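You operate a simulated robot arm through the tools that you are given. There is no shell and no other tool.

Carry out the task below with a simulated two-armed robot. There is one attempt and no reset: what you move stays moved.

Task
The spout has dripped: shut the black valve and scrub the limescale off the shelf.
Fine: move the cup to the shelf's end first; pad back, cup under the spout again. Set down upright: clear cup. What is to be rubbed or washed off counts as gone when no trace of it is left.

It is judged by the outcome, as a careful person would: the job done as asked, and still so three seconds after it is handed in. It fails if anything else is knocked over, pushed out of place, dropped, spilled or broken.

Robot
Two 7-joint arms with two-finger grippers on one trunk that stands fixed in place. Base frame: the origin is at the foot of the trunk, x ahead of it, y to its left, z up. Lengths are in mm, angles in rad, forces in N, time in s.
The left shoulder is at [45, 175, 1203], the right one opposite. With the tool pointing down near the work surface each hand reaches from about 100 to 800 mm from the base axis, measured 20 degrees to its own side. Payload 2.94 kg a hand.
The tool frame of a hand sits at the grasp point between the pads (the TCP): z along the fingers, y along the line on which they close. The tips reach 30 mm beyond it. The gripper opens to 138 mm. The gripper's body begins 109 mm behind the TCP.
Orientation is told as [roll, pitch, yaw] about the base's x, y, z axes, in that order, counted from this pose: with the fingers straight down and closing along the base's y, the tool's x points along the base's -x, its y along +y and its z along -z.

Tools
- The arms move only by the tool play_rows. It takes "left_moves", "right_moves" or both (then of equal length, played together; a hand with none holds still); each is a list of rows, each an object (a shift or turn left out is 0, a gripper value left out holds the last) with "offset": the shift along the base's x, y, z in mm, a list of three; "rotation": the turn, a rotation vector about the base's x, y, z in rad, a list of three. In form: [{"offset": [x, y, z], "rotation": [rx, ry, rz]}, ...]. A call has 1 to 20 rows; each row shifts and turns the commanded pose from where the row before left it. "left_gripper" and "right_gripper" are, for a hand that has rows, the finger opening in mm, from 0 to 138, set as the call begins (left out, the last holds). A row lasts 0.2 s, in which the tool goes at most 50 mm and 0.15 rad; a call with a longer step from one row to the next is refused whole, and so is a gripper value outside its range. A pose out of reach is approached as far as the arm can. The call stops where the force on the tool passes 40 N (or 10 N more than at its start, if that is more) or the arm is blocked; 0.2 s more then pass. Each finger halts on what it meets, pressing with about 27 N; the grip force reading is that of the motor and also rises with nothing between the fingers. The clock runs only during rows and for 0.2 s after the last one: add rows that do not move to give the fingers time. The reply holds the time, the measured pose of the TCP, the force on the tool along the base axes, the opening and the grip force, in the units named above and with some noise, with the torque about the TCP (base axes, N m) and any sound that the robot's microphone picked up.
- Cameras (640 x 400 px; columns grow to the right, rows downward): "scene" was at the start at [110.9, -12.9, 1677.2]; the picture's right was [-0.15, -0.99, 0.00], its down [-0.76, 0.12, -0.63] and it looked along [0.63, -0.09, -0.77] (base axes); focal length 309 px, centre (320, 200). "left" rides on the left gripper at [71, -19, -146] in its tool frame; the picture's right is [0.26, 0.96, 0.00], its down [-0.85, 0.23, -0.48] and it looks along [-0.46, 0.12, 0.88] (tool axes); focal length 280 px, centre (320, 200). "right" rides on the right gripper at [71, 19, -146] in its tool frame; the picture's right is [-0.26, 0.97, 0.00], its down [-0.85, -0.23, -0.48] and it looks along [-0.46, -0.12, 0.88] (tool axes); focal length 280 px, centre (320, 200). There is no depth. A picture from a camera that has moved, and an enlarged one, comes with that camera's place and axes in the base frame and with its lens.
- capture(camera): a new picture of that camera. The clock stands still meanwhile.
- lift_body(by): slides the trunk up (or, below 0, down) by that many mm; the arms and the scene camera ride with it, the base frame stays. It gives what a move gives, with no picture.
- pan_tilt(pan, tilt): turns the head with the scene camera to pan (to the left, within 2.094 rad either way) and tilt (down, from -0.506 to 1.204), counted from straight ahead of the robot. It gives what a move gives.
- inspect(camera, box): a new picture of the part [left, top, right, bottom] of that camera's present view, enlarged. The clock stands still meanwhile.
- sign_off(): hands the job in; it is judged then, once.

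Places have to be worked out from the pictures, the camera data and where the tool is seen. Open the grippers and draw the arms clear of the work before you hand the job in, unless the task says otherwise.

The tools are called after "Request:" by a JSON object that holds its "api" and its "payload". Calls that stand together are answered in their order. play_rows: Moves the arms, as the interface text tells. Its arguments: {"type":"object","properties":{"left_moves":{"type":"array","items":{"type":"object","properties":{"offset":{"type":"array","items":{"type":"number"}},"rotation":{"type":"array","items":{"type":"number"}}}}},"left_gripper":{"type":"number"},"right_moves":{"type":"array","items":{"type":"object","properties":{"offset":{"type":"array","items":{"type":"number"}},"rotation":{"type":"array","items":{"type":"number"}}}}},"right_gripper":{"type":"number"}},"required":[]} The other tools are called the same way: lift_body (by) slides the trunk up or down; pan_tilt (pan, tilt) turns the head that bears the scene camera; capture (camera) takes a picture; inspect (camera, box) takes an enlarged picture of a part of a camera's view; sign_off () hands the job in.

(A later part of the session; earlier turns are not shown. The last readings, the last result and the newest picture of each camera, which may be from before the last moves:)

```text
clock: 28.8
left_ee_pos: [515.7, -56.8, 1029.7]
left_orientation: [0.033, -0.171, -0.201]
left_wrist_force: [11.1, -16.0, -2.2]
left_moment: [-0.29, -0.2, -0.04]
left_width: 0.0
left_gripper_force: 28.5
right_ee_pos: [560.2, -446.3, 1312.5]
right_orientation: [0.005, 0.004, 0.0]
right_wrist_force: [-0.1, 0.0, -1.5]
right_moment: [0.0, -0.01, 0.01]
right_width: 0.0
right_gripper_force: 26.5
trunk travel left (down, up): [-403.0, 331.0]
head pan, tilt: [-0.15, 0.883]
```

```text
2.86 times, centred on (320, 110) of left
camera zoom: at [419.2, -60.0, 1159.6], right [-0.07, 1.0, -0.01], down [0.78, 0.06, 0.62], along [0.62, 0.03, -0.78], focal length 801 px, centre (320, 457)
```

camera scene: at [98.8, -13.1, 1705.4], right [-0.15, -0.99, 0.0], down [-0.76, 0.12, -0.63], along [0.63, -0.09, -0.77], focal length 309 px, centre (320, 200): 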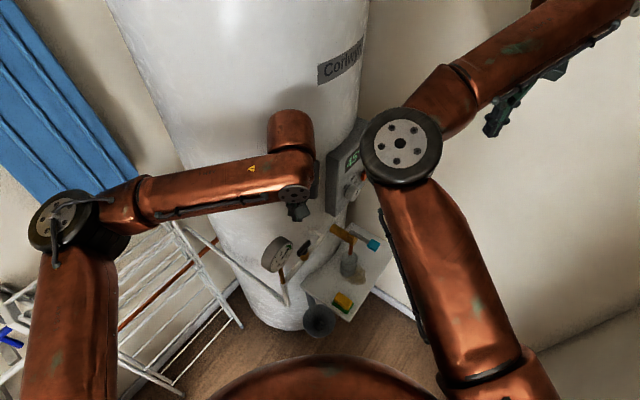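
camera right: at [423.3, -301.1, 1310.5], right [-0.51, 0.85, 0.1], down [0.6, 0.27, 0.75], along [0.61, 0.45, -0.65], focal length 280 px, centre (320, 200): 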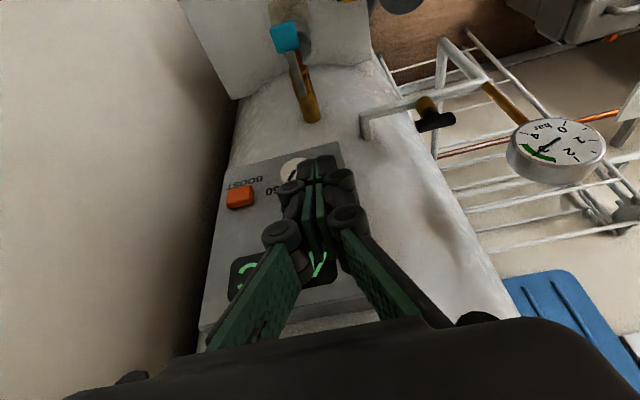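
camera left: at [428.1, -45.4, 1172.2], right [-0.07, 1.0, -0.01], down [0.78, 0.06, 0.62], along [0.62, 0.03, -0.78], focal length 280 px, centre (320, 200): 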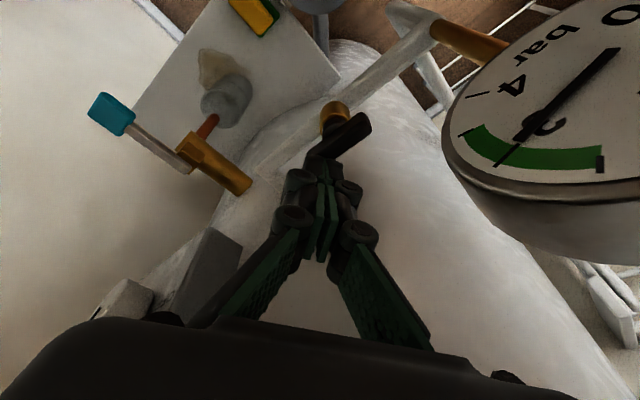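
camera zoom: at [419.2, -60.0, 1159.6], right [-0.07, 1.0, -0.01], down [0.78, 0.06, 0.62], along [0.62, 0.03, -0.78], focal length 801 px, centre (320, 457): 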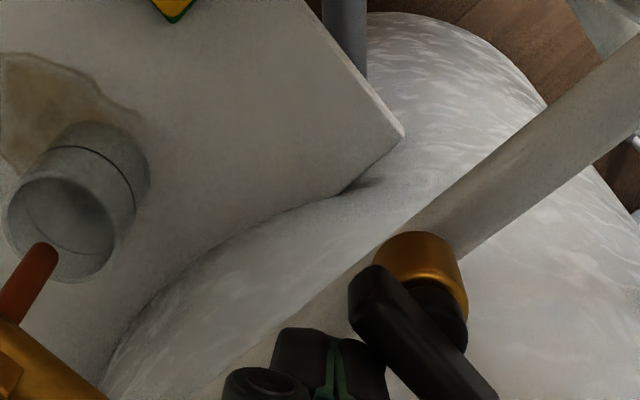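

The force rose to about 19 N with no more motion, so the valve is against its closed stop. I'll back the finger off, raise it and park the left arm at its side.

Request:
{"api": "play_rows", "payload": {"left_moves": [{"offset": [4, -6, 0]}, {"offset": [0, 0, 20]}, {"offset": [0, 0, 40]}, {"offset": [0, 0, 40]}, {"offset": [-3, 5, 40]}, {"offset": [-3, 20, 40]}, {"offset": [-3, 30, 35], "rotation": [0, 0.0875, 0]}, {"offset": [-3, 35, 30], "rotation": [0, 0.0875, 0]}, {"offset": [-3, 40, 20], "rotation": [0, 0, 0.1]}, {"offset": [-3, 40, 20], "rotation": [0, 0, 0.1]}, {"offset": [-3, 40, 20]}, {"offset": [-3, 40, 10]}, {"offset": [0, 40, 10]}, {"offset": [0, 0, 0]}]}}

Request:
{"api": "inspect", "payload": {"camera": "scene", "box": [250, 200, 410, 330]}}

Request:
{"api": "capture", "payload": {"camera": "scene"}}

```text
clock: 31.8
left_ee_pos: [496.8, 228.2, 1355.5]
left_orientation: [0.0, 0.001, 0.002]
left_wrist_force: [-0.5, -1.2, -0.5]
left_moment: [-0.02, 0.03, -0.01]
left_width: 0.0
left_gripper_force: 28.0
right_ee_pos: [560.0, -443.3, 1314.2]
right_orientation: [0.004, 0.002, 0.0]
right_wrist_force: [0.0, 0.1, -0.1]
right_moment: [0.04, -0.03, 0.0]
right_width: 0.0
right_gripper_force: 27.1
trunk travel left (down, up): [-403.0, 331.0]
head pan, tilt: [-0.15, 0.883]
```

```text
3.08 times, centred on (330, 265) of scene
camera zoom: at [99.9, -13.8, 1705.2], right [-0.15, -0.99, 0.0], down [-0.76, 0.12, -0.63], along [0.63, -0.09, -0.77], focal length 950 px, centre (289, 0)
```

zoom: 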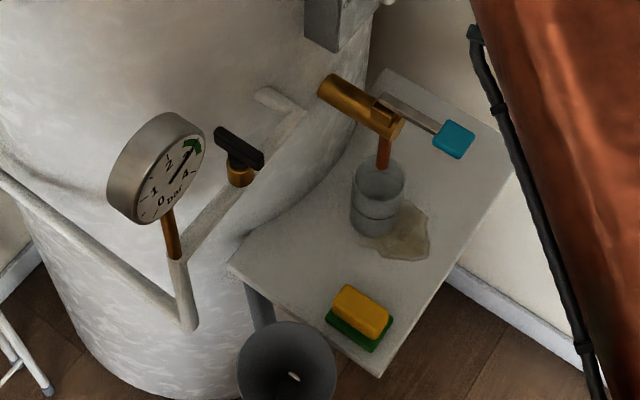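

```text
taken
camera scene: at [99.9, -13.8, 1705.2], right [-0.15, -0.99, 0.0], down [-0.76, 0.12, -0.63], along [0.63, -0.09, -0.77], focal length 309 px, centre (320, 200)
```

scene: 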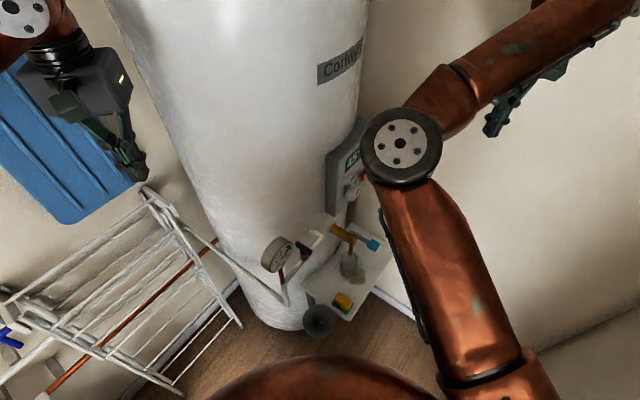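

The valve now stands crosswise, shut. Next I'll bring the right hand down in front of the shelf for the cup, raising the trunk slightly for reach.

Request:
{"api": "lift_body", "payload": {"by": 50}}

Request:
{"api": "play_rows", "payload": {"right_moves": [{"offset": [-7, 8, -40]}, {"offset": [-7, 8, -40]}, {"offset": [-7, 8, -40]}, {"offset": [-7, 8, -40]}, {"offset": [-7, 8, -40], "rotation": [0, 0, 0.131]}, {"offset": [-7, 8, -40], "rotation": [0, 0, 0.131]}, {"offset": [-7, 8, -40], "rotation": [0, 0, 0.131]}, {"offset": [-7, 8, -40], "rotation": [0, 0, 0.131]}, {"offset": [-7, 8, -40], "rotation": [0, 0, 0.131]}, {"offset": [-7, 8, -40], "rotation": [0, 0, 0.131]}, {"offset": [0, 0, 0]}], "right_gripper": 90}}

Request:
{"api": "capture", "payload": {"camera": "scene"}}

Request:
{"api": "capture", "payload": {"camera": "right"}}

```text
clock: 32.8
left_ee_pos: [494.6, 232.3, 1403.6]
left_orientation: [-0.002, 0.002, 0.002]
left_wrist_force: [-0.1, -0.8, 0.6]
left_moment: [-0.01, 0.03, 0.03]
left_width: 0.1
left_gripper_force: 28.7
right_ee_pos: [559.5, -442.2, 1364.1]
right_orientation: [0.003, 0.004, 0.001]
right_wrist_force: [0.0, -0.2, -0.2]
right_moment: [-0.02, -0.02, 0.01]
right_width: 0.0
right_gripper_force: 27.0
trunk travel left (down, up): [-453.0, 281.0]
head pan, tilt: [-0.15, 0.883]
```

```text
clock: 35.1
left_ee_pos: [493.6, 232.0, 1403.7]
left_orientation: [-0.001, 0.001, 0.002]
left_wrist_force: [0.0, 0.4, -0.5]
left_moment: [-0.04, 0.02, 0.0]
left_width: 0.0
left_gripper_force: 29.1
right_ee_pos: [489.1, -359.3, 966.8]
right_orientation: [0.003, 0.002, 0.789]
right_wrist_force: [0.1, -0.3, 0.8]
right_moment: [-0.02, -0.01, 0.01]
right_width: 90.1
right_gripper_force: 0.1
trunk travel left (down, up): [-453.0, 281.0]
head pan, tilt: [-0.15, 0.883]
```

```text
taken
camera scene: at [82.4, -11.6, 1755.4], right [-0.15, -0.99, 0.0], down [-0.76, 0.12, -0.63], along [0.63, -0.1, -0.77], focal length 309 px, centre (320, 200)
```

scene: 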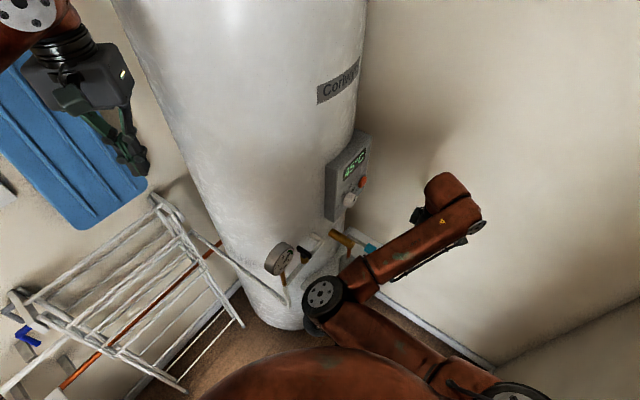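

```text
taken
camera right: at [425.2, -396.2, 1111.7], right [-0.5, 0.87, 0.0], down [0.76, 0.44, 0.47], along [0.41, 0.24, -0.88], focal length 280 px, centre (320, 200)
```

right: 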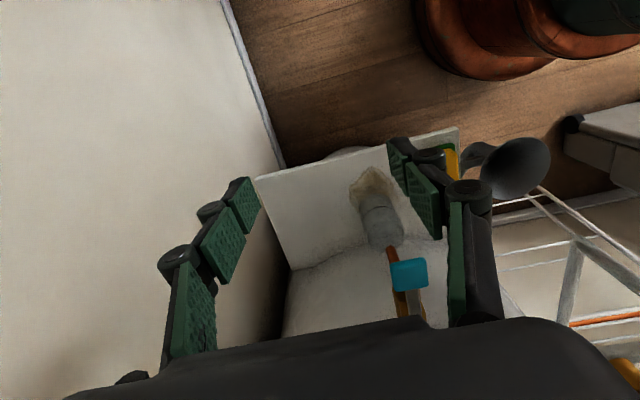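

The right elbow sits inward, roughly 110 mm from the gauge. Raising the trunk a little more will stretch the arm and keep that elbow clear, and then I'll tilt the hand about 57° toward the shelf.

Request:
{"api": "lift_body", "payload": {"by": 80}}

Request:
{"api": "play_rows", "payload": {"right_moves": [{"offset": [2, 2, -35], "rotation": [0.101, -0.101, 0]}, {"offset": [2, 2, -35], "rotation": [0.101, -0.101, 0]}, {"offset": [2, 2, -35], "rotation": [0.101, -0.101, 0]}, {"offset": [2, 2, -35], "rotation": [0.101, -0.101, 0]}, {"offset": [2, 2, -30], "rotation": [0.101, -0.101, 0]}, {"offset": [2, 2, -30], "rotation": [0.101, -0.101, 0]}, {"offset": [2, 2, -20], "rotation": [0.101, -0.101, 0]}, {"offset": [0, 0, 0]}]}}

Request:
{"api": "capture", "payload": {"camera": "scene"}}

Request:
{"api": "capture", "payload": {"camera": "right"}}

```text
clock: 36.3
left_ee_pos: [494.6, 233.0, 1484.3]
left_orientation: [0.0, 0.0, 0.0]
left_wrist_force: [-0.5, 0.6, 0.1]
left_moment: [0.02, 0.0, 0.0]
left_width: 0.0
left_gripper_force: 28.1
right_ee_pos: [490.0, -362.0, 1043.7]
right_orientation: [0.005, 0.003, 0.783]
right_wrist_force: [-0.1, 0.4, -0.1]
right_moment: [-0.01, 0.02, -0.02]
right_width: 89.9
right_gripper_force: 0.0
trunk travel left (down, up): [-533.0, 201.0]
head pan, tilt: [-0.15, 0.883]
```

```text
clock: 38.1
left_ee_pos: [494.4, 232.8, 1485.3]
left_orientation: [-0.002, 0.001, 0.001]
left_wrist_force: [0.2, 0.3, 0.7]
left_moment: [-0.03, -0.01, -0.02]
left_width: 0.0
left_gripper_force: 28.5
right_ee_pos: [505.3, -345.3, 825.4]
right_orientation: [-0.001, -1.001, 0.789]
right_wrist_force: [-0.2, -0.1, -0.2]
right_moment: [-0.01, -0.01, -0.01]
right_width: 90.2
right_gripper_force: 0.1
trunk travel left (down, up): [-533.0, 201.0]
head pan, tilt: [-0.15, 0.883]
```

```text
taken
camera scene: at [65.6, -11.3, 1835.2], right [-0.15, -0.99, 0.0], down [-0.76, 0.11, -0.63], along [0.63, -0.1, -0.77], focal length 309 px, centre (320, 200)
```

scene: 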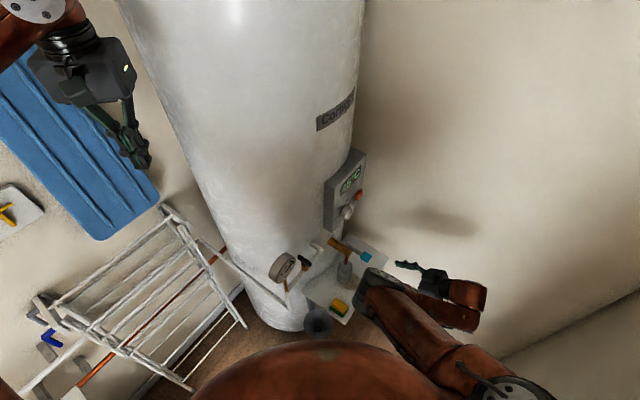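

```text
taken
camera right: at [377.0, -445.9, 843.2], right [-0.59, 0.78, 0.22], down [0.2, -0.12, 0.97], along [0.78, 0.61, -0.09], focal length 280 px, centre (320, 200)
```

right: 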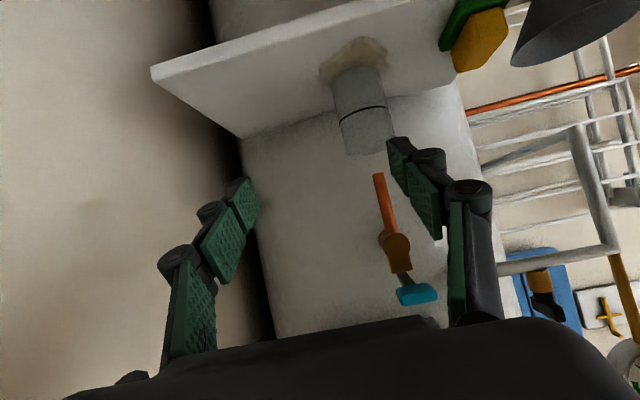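

With the right camera added, the estimates tighten: shelf top z≈678, cup at about (593,-188) with its rim near 762, and spout tip at (590,-186,798). The teal knob is near (540,-235,922). I'll line the open hand up in front of the cup at z≈722.

Request:
{"api": "play_rows", "payload": {"right_moves": [{"offset": [-4, 13.5, -26]}, {"offset": [-4, 13.5, -26]}, {"offset": [-4, 13.5, -26]}, {"offset": [-4, 13.5, -25]}, {"offset": [0, 0, 0]}]}}

Request:
{"api": "capture", "payload": {"camera": "right"}}

Request:
{"api": "inspect", "payload": {"camera": "scene", "box": [280, 220, 480, 345]}}

```text
clock: 39.3
left_ee_pos: [494.2, 232.0, 1484.0]
left_orientation: [0.0, -0.001, 0.001]
left_wrist_force: [0.6, 0.1, -0.5]
left_moment: [-0.02, -0.01, 0.05]
left_width: 0.0
left_gripper_force: 28.3
right_ee_pos: [486.8, -292.2, 722.4]
right_orientation: [0.005, -0.998, 0.79]
right_wrist_force: [0.3, 0.2, 0.6]
right_moment: [0.0, -0.02, 0.04]
right_width: 89.8
right_gripper_force: 0.1
trunk travel left (down, up): [-533.0, 201.0]
head pan, tilt: [-0.15, 0.883]
```

```text
taken
camera right: at [359.8, -393.3, 741.3], right [-0.58, 0.78, 0.22], down [0.21, -0.12, 0.97], along [0.78, 0.61, -0.09], focal length 280 px, centre (320, 200)
```

right: 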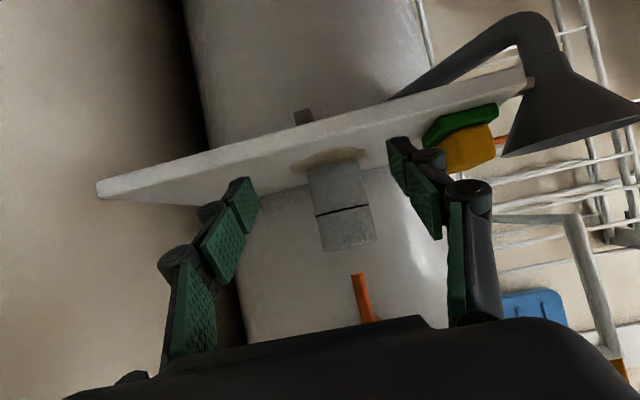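

```text
3.20 times, centred on (380, 282) of scene
camera zoom: at [65.8, -12.7, 1835.2], right [-0.15, -0.99, 0.0], down [-0.76, 0.12, -0.63], along [0.63, -0.09, -0.77], focal length 988 px, centre (128, -64)
```

zoom: 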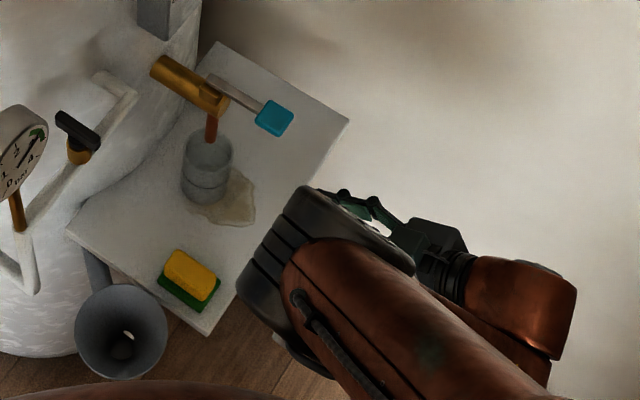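

The cup's axis lies at about u≈548 in the hand's lateral direction, only some 2–4 mm off the hand centre. I'll move straight in under the spout with the fingers open around the cup.

Request:
{"api": "play_rows", "payload": {"right_moves": [{"offset": [12.5, 13.2, 0]}, {"offset": [12.5, 13.2, 0]}, {"offset": [12.5, 13.2, 0]}, {"offset": [12.5, 13.2, 0]}, {"offset": [12.5, 13.2, 0]}, {"offset": [12.5, 13.2, 0]}, {"offset": [0, 0, 0]}]}}

Request:
{"api": "capture", "payload": {"camera": "right"}}

Request:
{"api": "inspect", "payload": {"camera": "scene", "box": [280, 220, 480, 345]}}

```text
clock: 40.9
left_ee_pos: [493.9, 231.1, 1484.3]
left_orientation: [0.0, -0.001, 0.002]
left_wrist_force: [0.6, -0.1, -1.0]
left_moment: [0.01, 0.02, 0.05]
left_width: 0.0
left_gripper_force: 28.3
right_ee_pos: [564.6, -215.2, 723.5]
right_orientation: [0.009, -0.998, 0.785]
right_wrist_force: [-0.7, 0.5, -0.5]
right_moment: [0.02, -0.01, 0.0]
right_width: 90.0
right_gripper_force: 0.0
trunk travel left (down, up): [-533.0, 201.0]
head pan, tilt: [-0.15, 0.883]
```

```text
taken
camera right: at [437.5, -316.4, 741.9], right [-0.59, 0.78, 0.22], down [0.21, -0.12, 0.97], along [0.78, 0.62, -0.09], focal length 280 px, centre (320, 200)
```

right: 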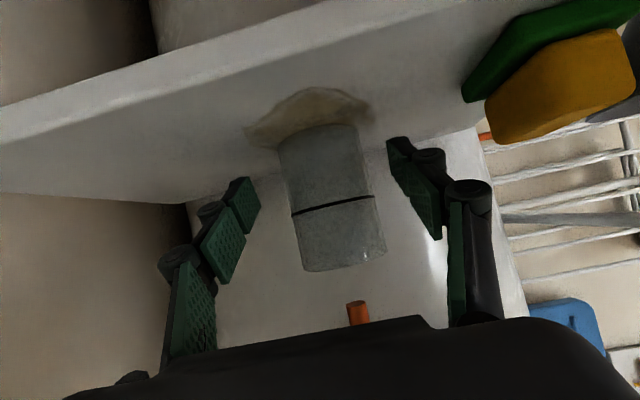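

```text
3.20 times, centred on (380, 282) of scene
camera zoom: at [65.6, -12.9, 1835.2], right [-0.15, -0.99, 0.0], down [-0.76, 0.12, -0.63], along [0.63, -0.09, -0.77], focal length 988 px, centre (128, -64)
```

zoom: 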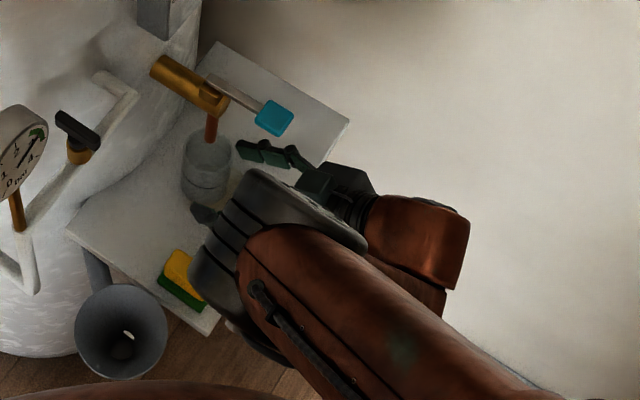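

The cup sits between the fingers, about 3–4 mm left of centre. I'll shift that much, go the remaining 39 mm in, then close on it.

Request:
{"api": "play_rows", "payload": {"right_moves": [{"offset": [8.4, 10, 0]}, {"offset": [8.4, 10, 0]}, {"offset": [8.3, 10, 0]}, {"offset": [0, 0, 0]}]}}

Request:
{"api": "capture", "payload": {"camera": "right"}}

```text
clock: 41.9
left_ee_pos: [494.9, 231.5, 1484.0]
left_orientation: [0.001, 0.0, 0.002]
left_wrist_force: [0.0, 0.2, -0.1]
left_moment: [0.01, -0.01, -0.03]
left_width: 0.1
left_gripper_force: 28.7
right_ee_pos: [590.8, -185.4, 723.6]
right_orientation: [0.013, -0.996, 0.787]
right_wrist_force: [0.2, -0.9, -0.1]
right_moment: [0.01, -0.01, 0.02]
right_width: 90.0
right_gripper_force: 0.1
trunk travel left (down, up): [-533.0, 201.0]
head pan, tilt: [-0.15, 0.883]
```

```text
taken
camera right: at [463.8, -287.1, 742.7], right [-0.59, 0.78, 0.23], down [0.21, -0.12, 0.97], along [0.78, 0.62, -0.09], focal length 280 px, centre (320, 200)
```

right: 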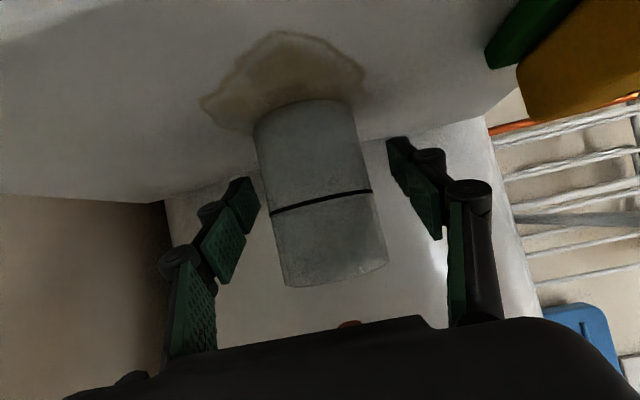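

The cup is centred between the pads. Closing the fingers on it now.

Request:
{"api": "play_rows", "payload": {"right_moves": [{"offset": [0, 0, 0]}, {"offset": [0, 0, 0]}, {"offset": [0, 0, 0]}, {"offset": [0, 0, 0]}], "right_gripper": 45}}

Request:
{"api": "capture", "payload": {"camera": "right"}}

```text
clock: 42.9
left_ee_pos: [494.6, 231.3, 1484.6]
left_orientation: [0.001, 0.001, 0.002]
left_wrist_force: [-0.9, -0.3, 1.1]
left_moment: [0.0, -0.03, 0.0]
left_width: 0.2
left_gripper_force: 29.2
right_ee_pos: [590.1, -185.2, 723.5]
right_orientation: [0.013, -0.995, 0.787]
right_wrist_force: [-1.1, 0.3, 1.9]
right_moment: [0.0, 0.02, 0.04]
right_width: 57.3
right_gripper_force: 27.5
trunk travel left (down, up): [-533.0, 201.0]
head pan, tilt: [-0.15, 0.883]
```

```text
taken
camera right: at [463.6, -286.9, 742.7], right [-0.59, 0.78, 0.23], down [0.21, -0.12, 0.97], along [0.78, 0.62, -0.09], focal length 280 px, centre (320, 200)
```

right: 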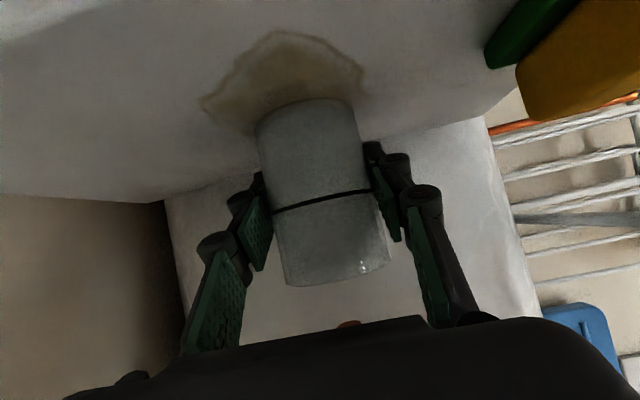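

The fingers hold the cup at 57 mm, and I note this pose, (590,-185,723.5), as its home under the spout. I'll lift it 10 mm, well below the spout, and carry it gently toward the right-hand end of the shelf.

Request:
{"api": "play_rows", "payload": {"right_moves": [{"offset": [0, 0, 3]}, {"offset": [0, 0, 4]}, {"offset": [0, 0, 3]}, {"offset": [4, -4, 0]}, {"offset": [7, -7, 0]}, {"offset": [9, -9, 0]}, {"offset": [9, -9, 0]}, {"offset": [9, -9, 0]}, {"offset": [7, -7, 0]}, {"offset": [4, -4, 0]}, {"offset": [0, 0, 0]}]}}

Request:
{"api": "capture", "payload": {"camera": "right"}}

Request:
{"api": "inspect", "payload": {"camera": "scene", "box": [280, 200, 500, 345]}}

```text
clock: 45.3
left_ee_pos: [493.9, 232.0, 1484.4]
left_orientation: [-0.001, 0.001, 0.002]
left_wrist_force: [0.7, -0.2, 1.2]
left_moment: [0.04, -0.01, 0.02]
left_width: 0.0
left_gripper_force: 28.6
right_ee_pos: [636.4, -235.4, 731.4]
right_orientation: [0.004, -0.998, 0.785]
right_wrist_force: [0.2, -0.2, -1.0]
right_moment: [0.02, 0.02, -0.03]
right_width: 57.3
right_gripper_force: 27.2
trunk travel left (down, up): [-533.0, 201.0]
head pan, tilt: [-0.15, 0.883]
```

```text
taken
camera right: at [508.8, -334.5, 749.8], right [-0.58, 0.78, 0.22], down [0.21, -0.12, 0.97], along [0.78, 0.61, -0.09], focal length 280 px, centre (320, 200)
```

right: 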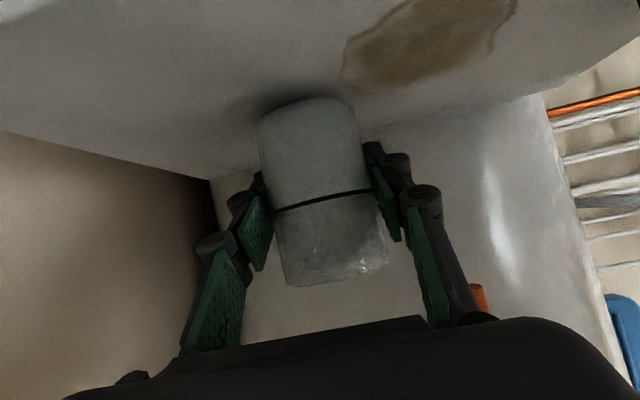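

```text
2.76 times, centred on (390, 272) of scene
camera zoom: at [65.8, -12.5, 1835.2], right [-0.15, -0.99, 0.0], down [-0.76, 0.12, -0.63], along [0.63, -0.1, -0.77], focal length 852 px, centre (127, 0)
```

zoom: 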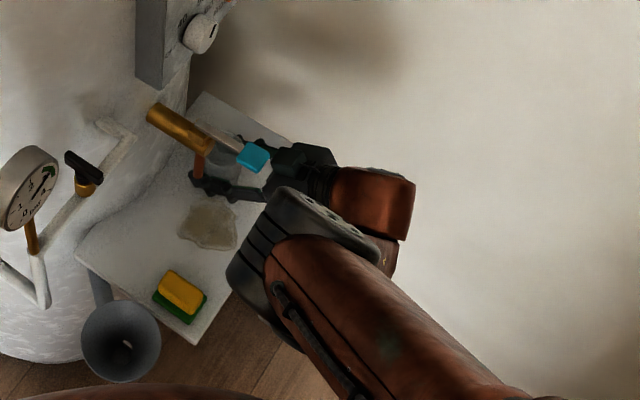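

The cup rides upright, and the limescale patch is now in full view. I'll carry on to the shelf's end and lower the cup.

Request:
{"api": "play_rows", "payload": {"right_moves": [{"offset": [4, -4, 0]}, {"offset": [8, -8, 0]}, {"offset": [9, -9, 0]}, {"offset": [9, -9, 0]}, {"offset": [9, -8, 0]}, {"offset": [8, -7, 0]}, {"offset": [4, -3, 0]}, {"offset": [0, 0, 0]}]}}

Request:
{"api": "capture", "payload": {"camera": "right"}}

Request:
{"api": "capture", "payload": {"camera": "scene"}}

```text
clock: 47.1
left_ee_pos: [494.6, 232.1, 1484.4]
left_orientation: [-0.001, 0.001, 0.001]
left_wrist_force: [0.1, 1.1, -0.3]
left_moment: [0.02, -0.02, 0.02]
left_width: 0.0
left_gripper_force: 28.7
right_ee_pos: [689.0, -280.6, 731.1]
right_orientation: [0.002, -0.999, 0.785]
right_wrist_force: [0.1, -1.0, -0.6]
right_moment: [-0.01, 0.01, 0.02]
right_width: 57.5
right_gripper_force: 26.5
trunk travel left (down, up): [-533.0, 201.0]
head pan, tilt: [-0.15, 0.883]
```

```text
taken
camera right: at [560.8, -381.2, 750.0], right [-0.58, 0.78, 0.22], down [0.21, -0.12, 0.97], along [0.78, 0.61, -0.09], focal length 280 px, centre (320, 200)
```

right: 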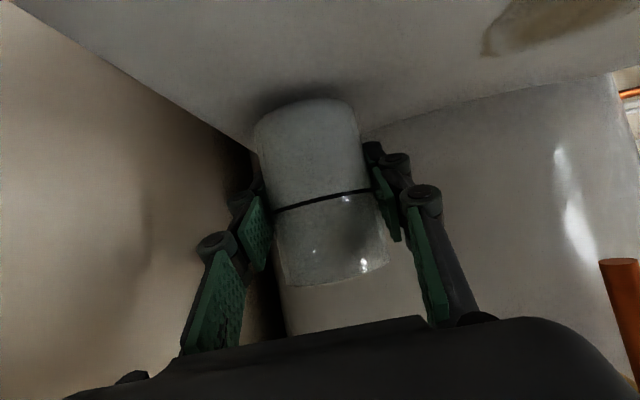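

```text
taken
camera scene: at [65.9, -12.5, 1835.2], right [-0.15, -0.99, 0.0], down [-0.76, 0.12, -0.63], along [0.63, -0.1, -0.77], focal length 309 px, centre (320, 200)
```

scene: 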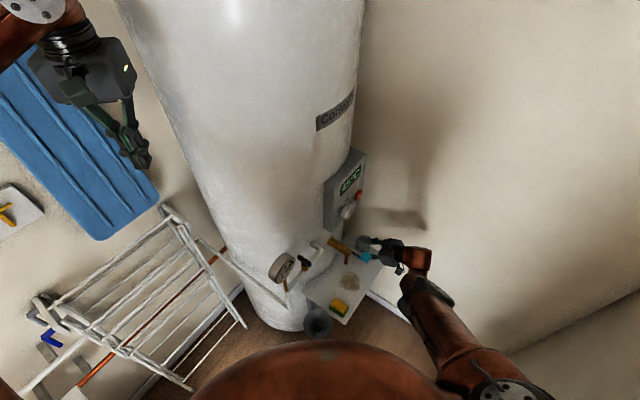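

The cup is over the end of the shelf with roughly 20 mm to spare at the edge. I'll lower it back to the resting height, checking the contact force.

Request:
{"api": "play_rows", "payload": {"right_moves": [{"offset": [0, 0, -3]}, {"offset": [0, 0, -3]}, {"offset": [0, 0, -2]}, {"offset": [0, 0, -1]}, {"offset": [0, 0, 0]}]}}

```text
clock: 48.3
left_ee_pos: [495.2, 230.5, 1484.2]
left_orientation: [0.0, 0.001, 0.002]
left_wrist_force: [-0.2, -0.2, 0.6]
left_moment: [0.0, -0.02, 0.0]
left_width: 0.0
left_gripper_force: 28.9
right_ee_pos: [686.3, -280.1, 724.7]
right_orientation: [0.004, -0.998, 0.786]
right_wrist_force: [-0.8, 0.0, -0.7]
right_moment: [-0.02, -0.01, -0.03]
right_width: 57.2
right_gripper_force: 27.1
trunk travel left (down, up): [-533.0, 201.0]
head pan, tilt: [-0.15, 0.883]
```

No contact yet at 724.7. I'll go down another couple of millimetres.

Request:
{"api": "play_rows", "payload": {"right_moves": [{"offset": [0, 0, -1]}, {"offset": [0, 0, -1]}, {"offset": [0, 0, 0]}]}}

Request:
{"api": "capture", "payload": {"camera": "right"}}

```text
clock: 49.1
left_ee_pos: [494.1, 230.6, 1484.0]
left_orientation: [0.0, 0.001, 0.001]
left_wrist_force: [0.5, -0.3, 0.1]
left_moment: [0.02, 0.0, -0.03]
left_width: 0.0
left_gripper_force: 28.3
right_ee_pos: [686.7, -281.7, 724.4]
right_orientation: [0.002, -0.999, 0.788]
right_wrist_force: [0.2, 0.7, -0.8]
right_moment: [0.0, -0.02, 0.02]
right_width: 57.1
right_gripper_force: 26.5
right hand out of reach, approached as far as the arm can: row 1
trunk travel left (down, up): [-533.0, 201.0]
head pan, tilt: [-0.15, 0.883]
```

```text
taken
camera right: at [558.4, -380.7, 742.9], right [-0.58, 0.78, 0.22], down [0.21, -0.12, 0.97], along [0.78, 0.61, -0.09], focal length 280 px, centre (320, 200)
```

right: 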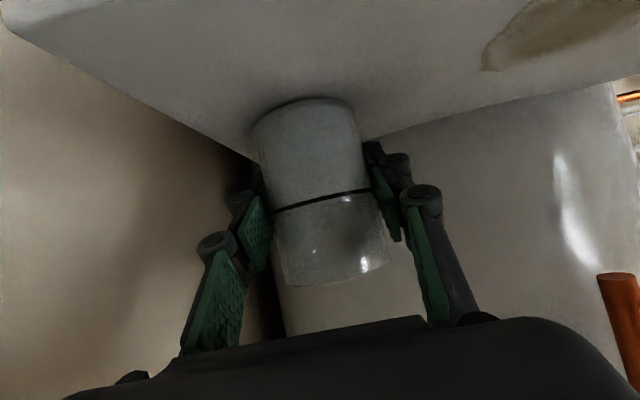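

The arm is at the limit of its reach here and about 1 mm still remains. I'll bring the cup 7 mm inward so it comes within reach, then finish lowering.

Request:
{"api": "play_rows", "payload": {"right_moves": [{"offset": [-3, 3, 0.5]}, {"offset": [-3, 3, 0]}, {"offset": [0, 0, -1]}, {"offset": [0, 0, -1]}, {"offset": [0, 0, 0]}]}}

```text
clock: 50.3
left_ee_pos: [493.2, 231.3, 1485.2]
left_orientation: [-0.003, 0.0, 0.002]
left_wrist_force: [-0.1, 0.1, 0.1]
left_moment: [0.02, -0.03, 0.0]
left_width: 0.0
left_gripper_force: 28.5
right_ee_pos: [679.8, -274.8, 723.8]
right_orientation: [0.004, -1.001, 0.787]
right_wrist_force: [-0.3, 0.0, 6.3]
right_moment: [0.08, 0.19, -0.01]
right_width: 57.4
right_gripper_force: 26.9
trunk travel left (down, up): [-533.0, 201.0]
head pan, tilt: [-0.15, 0.883]
```

Contact at 6 N: the cup stands on the shelf. I'll open the fingers and draw straight back out.

Request:
{"api": "play_rows", "payload": {"right_moves": [{"offset": [0, 0, 0]}, {"offset": [0, 0, 0]}, {"offset": [0, 0, 0]}, {"offset": [0, 0, 0]}, {"offset": [-6, -6, 0]}, {"offset": [-12, -12, 0]}, {"offset": [-14, -14, 0]}, {"offset": [-14, -14, 0]}, {"offset": [-14, -14, 0]}, {"offset": [-14, -14, 0]}, {"offset": [-14, -14, 0]}, {"offset": [0, 0, 0]}], "right_gripper": 92}}

Request:
{"api": "capture", "payload": {"camera": "right"}}

Request:
{"api": "inspect", "payload": {"camera": "scene", "box": [280, 210, 440, 340]}}

```text
clock: 52.9
left_ee_pos: [495.1, 231.1, 1484.7]
left_orientation: [0.0, 0.0, 0.001]
left_wrist_force: [0.2, -0.3, 0.0]
left_moment: [0.02, -0.02, 0.0]
left_width: 0.0
left_gripper_force: 27.8
right_ee_pos: [669.0, -288.2, 719.5]
right_orientation: [0.005, -0.998, 0.785]
right_wrist_force: [-0.2, 0.3, -0.6]
right_moment: [-0.01, 0.01, 0.01]
right_width: 92.3
right_gripper_force: 0.0
right hand out of reach, approached as far as the arm can: row 6, 7, 8, 9, 10, 11
trunk travel left (down, up): [-533.0, 201.0]
head pan, tilt: [-0.15, 0.883]
```

```text
taken
camera right: at [541.5, -388.8, 737.8], right [-0.59, 0.78, 0.22], down [0.21, -0.12, 0.97], along [0.78, 0.61, -0.09], focal length 280 px, centre (320, 200)
```

right: 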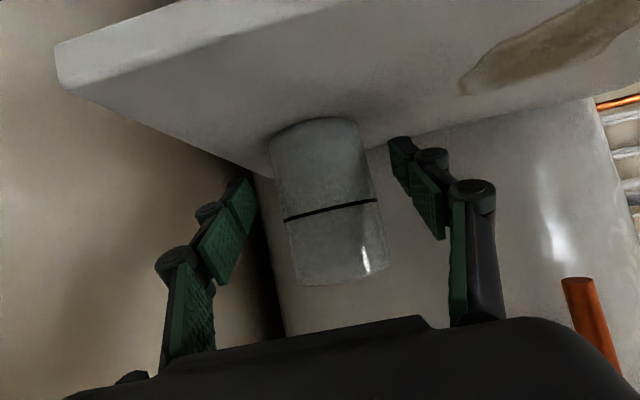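

```text
3.08 times, centred on (360, 275) of scene
camera zoom: at [65.7, -12.7, 1835.2], right [-0.15, -0.99, 0.0], down [-0.76, 0.12, -0.63], along [0.63, -0.09, -0.77], focal length 950 px, centre (197, -31)
```

zoom: 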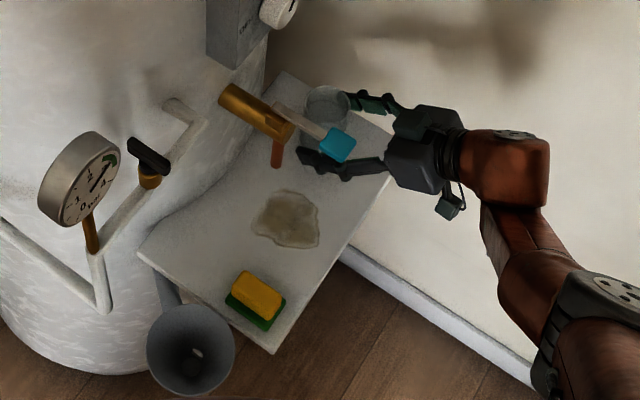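

The arm can't draw straight back at this height. The fingers stand clear on both sides of the cup, so I'll rise vertically first to get into a freer posture.

Request:
{"api": "play_rows", "payload": {"right_moves": [{"offset": [0, 0, 10]}, {"offset": [0, 0, 15]}, {"offset": [0, 0, 15]}, {"offset": [0, 0, 0]}]}}

Request:
{"api": "capture", "payload": {"camera": "right"}}

```text
clock: 53.9
left_ee_pos: [494.9, 231.8, 1485.2]
left_orientation: [0.001, 0.0, 0.002]
left_wrist_force: [0.3, 0.8, -0.1]
left_moment: [0.0, -0.02, 0.02]
left_width: 0.0
left_gripper_force: 28.6
right_ee_pos: [668.9, -288.2, 720.1]
right_orientation: [0.005, -0.998, 0.785]
right_wrist_force: [0.3, -0.8, 0.7]
right_moment: [0.05, 0.02, 0.02]
right_width: 92.2
right_gripper_force: 0.1
right hand out of reach, approached as far as the arm can: row 1, 2, 3
trunk travel left (down, up): [-533.0, 201.0]
head pan, tilt: [-0.15, 0.883]
```

```text
taken
camera right: at [541.5, -388.8, 737.8], right [-0.59, 0.78, 0.22], down [0.21, -0.12, 0.97], along [0.78, 0.61, -0.09], focal length 280 px, centre (320, 200)
```

right: 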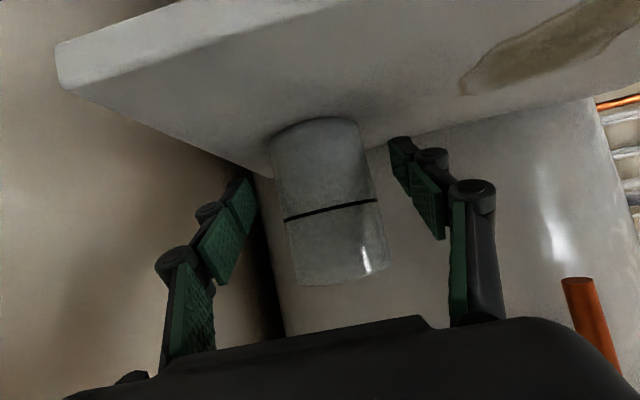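

The arm is stuck at a joint limit in this posture, but the trunk can carry it straight up. Raising it 90 mm takes the open fingers vertically clear of the cup.

Request:
{"api": "lift_body", "payload": {"by": 40}}

Request:
{"api": "capture", "payload": {"camera": "right"}}

Request:
{"api": "inspect", "payload": {"camera": "scene", "box": [280, 210, 440, 340]}}

```text
clock: 54.8
left_ee_pos: [494.6, 231.4, 1524.1]
left_orientation: [0.0, 0.0, 0.001]
left_wrist_force: [0.5, 0.4, 0.5]
left_moment: [-0.04, 0.0, 0.05]
left_width: 0.0
left_gripper_force: 28.5
right_ee_pos: [669.9, -287.1, 759.7]
right_orientation: [0.005, -0.998, 0.787]
right_wrist_force: [-0.5, 0.2, 0.0]
right_moment: [-0.02, -0.01, -0.01]
right_width: 92.3
right_gripper_force: 0.0
trunk travel left (down, up): [-573.0, 161.0]
head pan, tilt: [-0.15, 0.883]
```

```text
taken
camera right: at [542.3, -387.7, 778.0], right [-0.58, 0.78, 0.22], down [0.21, -0.12, 0.97], along [0.78, 0.61, -0.09], focal length 280 px, centre (320, 200)
```

right: 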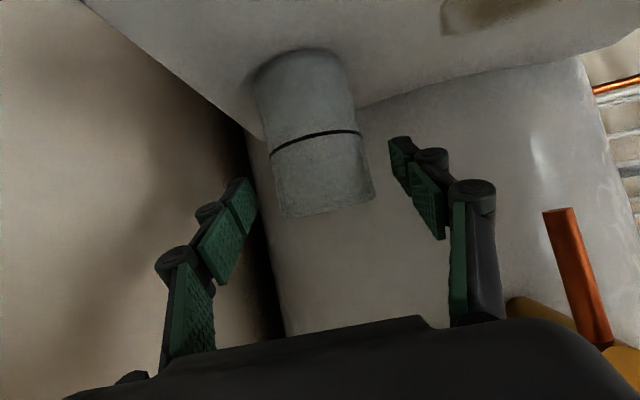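

```text
3.08 times, centred on (360, 275) of scene
camera zoom: at [61.9, -12.8, 1875.0], right [-0.15, -0.99, 0.0], down [-0.76, 0.12, -0.63], along [0.63, -0.09, -0.77], focal length 950 px, centre (197, -31)
```

zoom: 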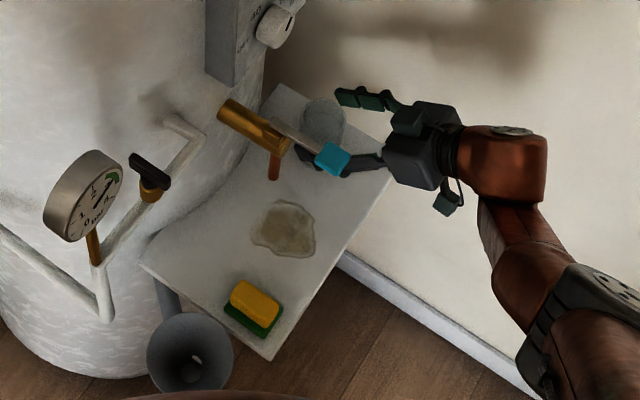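

The hand rises cleanly. Another 50 mm brings the fingertips above the rim.

Request:
{"api": "lift_body", "payload": {"by": 50}}

Request:
{"api": "capture", "payload": {"camera": "right"}}

Request:
{"api": "capture", "payload": {"camera": "scene"}}

```text
clock: 55.7
left_ee_pos: [493.4, 231.5, 1575.0]
left_orientation: [0.001, 0.0, 0.002]
left_wrist_force: [-0.4, -0.2, 0.4]
left_moment: [-0.02, 0.01, 0.02]
left_width: 0.0
left_gripper_force: 28.5
right_ee_pos: [669.8, -286.0, 809.3]
right_orientation: [0.003, -0.998, 0.788]
right_wrist_force: [0.0, 0.1, 0.1]
right_moment: [0.01, 0.03, 0.01]
right_width: 91.9
right_gripper_force: 0.0
trunk travel left (down, up): [-623.0, 111.0]
head pan, tilt: [-0.15, 0.883]
```

```text
taken
camera right: at [542.3, -387.8, 828.1], right [-0.59, 0.78, 0.22], down [0.21, -0.12, 0.97], along [0.78, 0.61, -0.09], focal length 280 px, centre (320, 200)
```

right: 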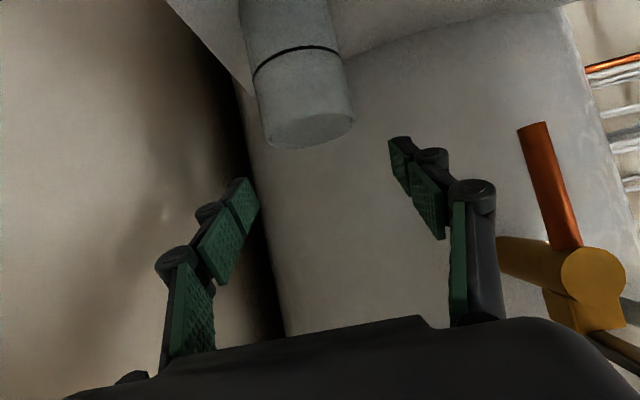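

```text
taken
camera scene: at [58.5, -12.8, 1925.0], right [-0.15, -0.99, 0.0], down [-0.76, 0.12, -0.63], along [0.63, -0.09, -0.77], focal length 309 px, centre (320, 200)
```

scene: 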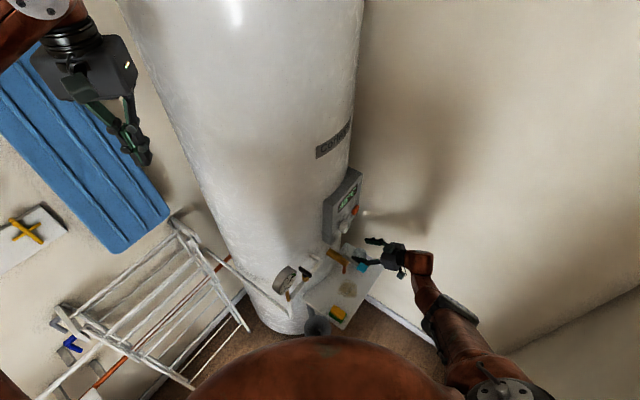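

The fingertips are now above the cup's rim. I'll try drawing back in small steps from here.

Request:
{"api": "play_rows", "payload": {"right_moves": [{"offset": [-7, -7, 5]}, {"offset": [-7, -7, 5]}, {"offset": [-7, -7, 5]}, {"offset": [0, 0, 0]}]}}

```text
clock: 56.7
left_ee_pos: [494.4, 230.9, 1575.4]
left_orientation: [0.001, -0.001, 0.002]
left_wrist_force: [-0.2, 0.9, -0.3]
left_moment: [-0.01, 0.04, -0.01]
left_width: 0.0
left_gripper_force: 28.5
right_ee_pos: [658.0, -313.6, 813.7]
right_orientation: [0.007, -0.999, 0.786]
right_wrist_force: [0.6, 0.4, -0.5]
right_moment: [-0.01, 0.01, -0.02]
right_width: 92.1
right_gripper_force: 0.0
right hand out of reach, approached as far as the arm can: row 1, 2, 3
trunk travel left (down, up): [-623.0, 111.0]
head pan, tilt: [-0.15, 0.883]
```

The arm is fully stretched here. I'll move the hand up and toward the robot to shorten the reach.

Request:
{"api": "play_rows", "payload": {"right_moves": [{"offset": [-15, -6, 20]}, {"offset": [-15, -6, 20]}, {"offset": [-15, -6, 20]}, {"offset": [-15, -6, 20]}, {"offset": [0, 0, 0]}]}}

Request:
{"api": "capture", "payload": {"camera": "scene"}}

```text
clock: 57.9
left_ee_pos: [494.5, 232.4, 1575.8]
left_orientation: [0.0, 0.0, 0.0]
left_wrist_force: [0.6, -0.8, -0.4]
left_moment: [-0.01, 0.0, -0.01]
left_width: 0.0
left_gripper_force: 28.2
right_ee_pos: [649.3, -377.4, 837.9]
right_orientation: [0.006, -0.998, 0.786]
right_wrist_force: [0.6, -0.6, -1.2]
right_moment: [-0.04, 0.0, -0.03]
right_width: 92.0
right_gripper_force: 0.2
right hand out of reach, approached as far as the arm can: row 1, 2, 3, 4
trunk travel left (down, up): [-623.0, 111.0]
head pan, tilt: [-0.15, 0.883]
```

```text
taken
camera scene: at [58.6, -12.2, 1925.1], right [-0.15, -0.99, 0.0], down [-0.76, 0.12, -0.63], along [0.63, -0.1, -0.77], focal length 309 px, centre (320, 200)
```

scene: 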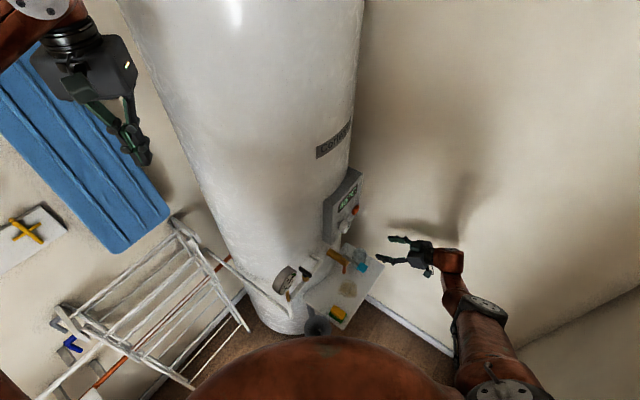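

The limit appears to be a joint in this tilted posture rather than distance. The hand is clear of everything, so I'll untilt it step by step to free the arm.

Request:
{"api": "play_rows", "payload": {"right_moves": [{"offset": [0, 0, 5], "rotation": [-0.1, 0.1, 0]}, {"offset": [0, 0, 5], "rotation": [-0.1, 0.1, 0]}, {"offset": [0, 0, 5], "rotation": [-0.1, 0.1, 0]}, {"offset": [0, 0, 0]}]}}

Request:
{"api": "capture", "payload": {"camera": "scene"}}

```text
clock: 58.9
left_ee_pos: [493.7, 231.6, 1575.9]
left_orientation: [0.0, 0.0, 0.002]
left_wrist_force: [-0.3, -0.1, -0.3]
left_moment: [0.0, -0.03, 0.02]
left_width: 0.1
left_gripper_force: 28.3
right_ee_pos: [666.0, -408.3, 830.4]
right_orientation: [0.008, -0.669, 0.786]
right_wrist_force: [0.1, -0.1, 0.5]
right_moment: [-0.01, 0.01, 0.02]
right_width: 92.2
right_gripper_force: 0.0
right hand out of reach, approached as far as the arm can: row 1, 2, 3
trunk travel left (down, up): [-623.0, 111.0]
head pan, tilt: [-0.15, 0.883]
```

```text
taken
camera scene: at [58.2, -13.1, 1925.1], right [-0.15, -0.99, 0.0], down [-0.76, 0.12, -0.63], along [0.63, -0.09, -0.77], focal length 309 px, centre (320, 200)
```

scene: 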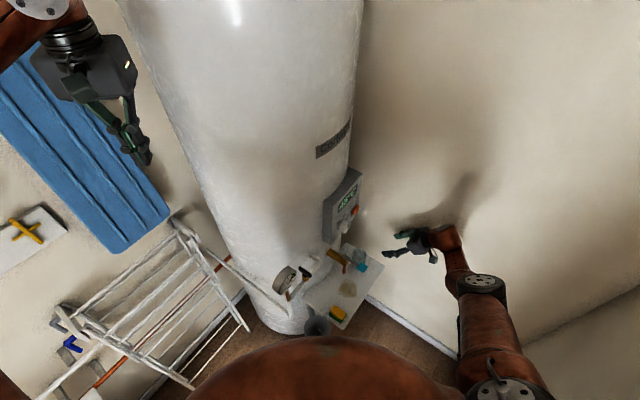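

The arm seems stretched straight, a singular posture, so inward commands only swing it sideways. I'll look closely at the elbow before choosing the way out.

Request:
{"api": "pan_tilt", "payload": {"pan": -0.6, "tilt": 0.95}}

Request:
{"api": "capture", "payload": {"camera": "scene"}}

Request:
{"api": "capture", "payload": {"camera": "right"}}

```text
clock: 59.8
left_ee_pos: [494.3, 231.1, 1575.2]
left_orientation: [0.001, 0.001, 0.002]
left_wrist_force: [0.1, -0.1, -0.6]
left_moment: [0.03, 0.01, 0.0]
left_width: 0.1
left_gripper_force: 28.2
right_ee_pos: [666.4, -408.3, 830.7]
right_orientation: [0.004, -0.668, 0.785]
right_wrist_force: [0.2, -0.4, -0.2]
right_moment: [-0.01, 0.0, 0.01]
right_width: 92.0
right_gripper_force: 0.0
trunk travel left (down, up): [-623.0, 111.0]
head pan, tilt: [-0.6, 0.949]
```

```text
taken
camera scene: at [42.7, -42.5, 1920.1], right [-0.56, -0.83, 0.0], down [-0.67, 0.46, -0.58], along [0.48, -0.33, -0.81], focal length 309 px, centre (320, 200)
```

scene: 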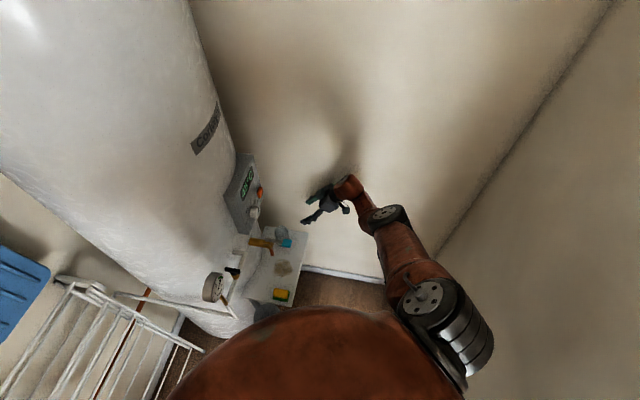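

```text
taken
camera right: at [549.1, -498.2, 900.3], right [-0.54, 0.82, 0.17], down [0.43, 0.1, 0.9], along [0.72, 0.56, -0.41], focal length 280 px, centre (320, 200)
```

right: 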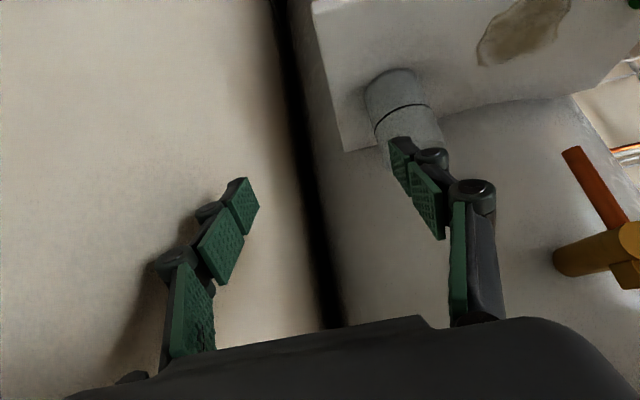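

The picture shows the elbow bent slightly outward, past straight. I'll first swing the hand sideways and down into the free space in front of the shelf, where I can work the elbow back through.

Request:
{"api": "play_rows", "payload": {"right_moves": [{"offset": [-20, 0, -14]}, {"offset": [-20, 0, -16]}, {"offset": [-20, 0, -18]}, {"offset": [0, 0, 0]}]}}

Request:
{"api": "capture", "payload": {"camera": "scene"}}

```text
clock: 60.8
left_ee_pos: [493.9, 231.5, 1574.6]
left_orientation: [0.0, 0.0, 0.001]
left_wrist_force: [0.0, -0.5, -0.5]
left_moment: [0.02, -0.01, 0.02]
left_width: 0.0
left_gripper_force: 28.5
right_ee_pos: [653.6, -410.2, 819.0]
right_orientation: [0.009, -0.67, 0.786]
right_wrist_force: [0.0, 0.1, 0.6]
right_moment: [-0.04, 0.04, -0.01]
right_width: 92.1
right_gripper_force: 0.0
right hand out of reach, approached as far as the arm can: row 1, 2, 3
trunk travel left (down, up): [-623.0, 111.0]
head pan, tilt: [-0.6, 0.949]
```

```text
taken
camera scene: at [42.8, -42.4, 1920.1], right [-0.56, -0.83, 0.0], down [-0.67, 0.46, -0.58], along [0.48, -0.33, -0.81], focal length 309 px, centre (320, 200)
```

scene: 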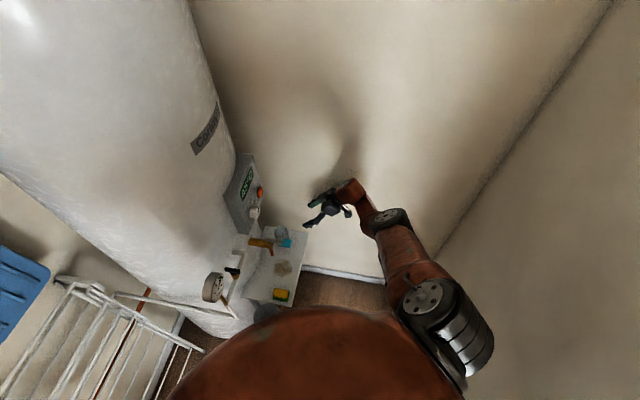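

Only part of that motion was carried out. I'll test whether moving slightly outward and down (stretching) is accepted, which tells me how the elbow is limited.

Request:
{"api": "play_rows", "payload": {"right_moves": [{"offset": [0, 0, -15]}, {"offset": [0, 0, -15]}, {"offset": [0, 0, 0]}]}}

```text
clock: 61.6
left_ee_pos: [494.2, 230.4, 1573.9]
left_orientation: [-0.002, 0.0, 0.002]
left_wrist_force: [0.1, 0.4, -0.6]
left_moment: [-0.02, 0.03, 0.0]
left_width: 0.0
left_gripper_force: 28.5
right_ee_pos: [650.2, -404.0, 796.3]
right_orientation: [0.005, -0.668, 0.787]
right_wrist_force: [0.1, -0.2, 0.3]
right_moment: [-0.02, 0.01, -0.02]
right_width: 92.2
right_gripper_force: 0.0
right hand out of reach, approached as far as the arm can: row 1, 2
trunk travel left (down, up): [-623.0, 111.0]
head pan, tilt: [-0.6, 0.949]
```

Stretching is refused too, so the arm really is at full stretch. A motion mostly sideways toward the outside (straight back along the shelf's width) should bend the elbow the right way, so I'll try that.

Request:
{"api": "play_rows", "payload": {"right_moves": [{"offset": [-14, -14, 5]}, {"offset": [-14, -14, 5]}, {"offset": [-14, -14, 5]}, {"offset": [-14, -14, 5]}, {"offset": [0, 0, 0]}]}}

Request:
{"api": "capture", "payload": {"camera": "scene"}}

```text
clock: 62.8
left_ee_pos: [496.3, 234.8, 1573.5]
left_orientation: [-0.003, 0.002, 0.004]
left_wrist_force: [1.0, 0.4, -0.4]
left_moment: [-0.07, 0.07, 0.01]
left_width: 0.0
left_gripper_force: 28.6
right_ee_pos: [597.2, -458.7, 816.4]
right_orientation: [0.006, -0.666, 0.788]
right_wrist_force: [0.6, -0.1, 0.9]
right_moment: [-0.02, 0.05, -0.03]
right_width: 92.0
right_gripper_force: 0.0
right hand out of reach, approached as far as the arm can: row 2
trunk travel left (down, up): [-623.0, 111.0]
head pan, tilt: [-0.6, 0.949]
```

```text
taken
camera scene: at [45.4, -38.6, 1920.1], right [-0.56, -0.83, 0.0], down [-0.67, 0.46, -0.58], along [0.48, -0.33, -0.81], focal length 309 px, centre (320, 200)
```

scene: 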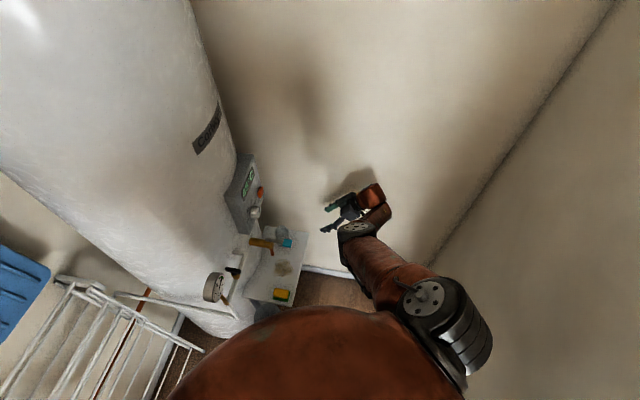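

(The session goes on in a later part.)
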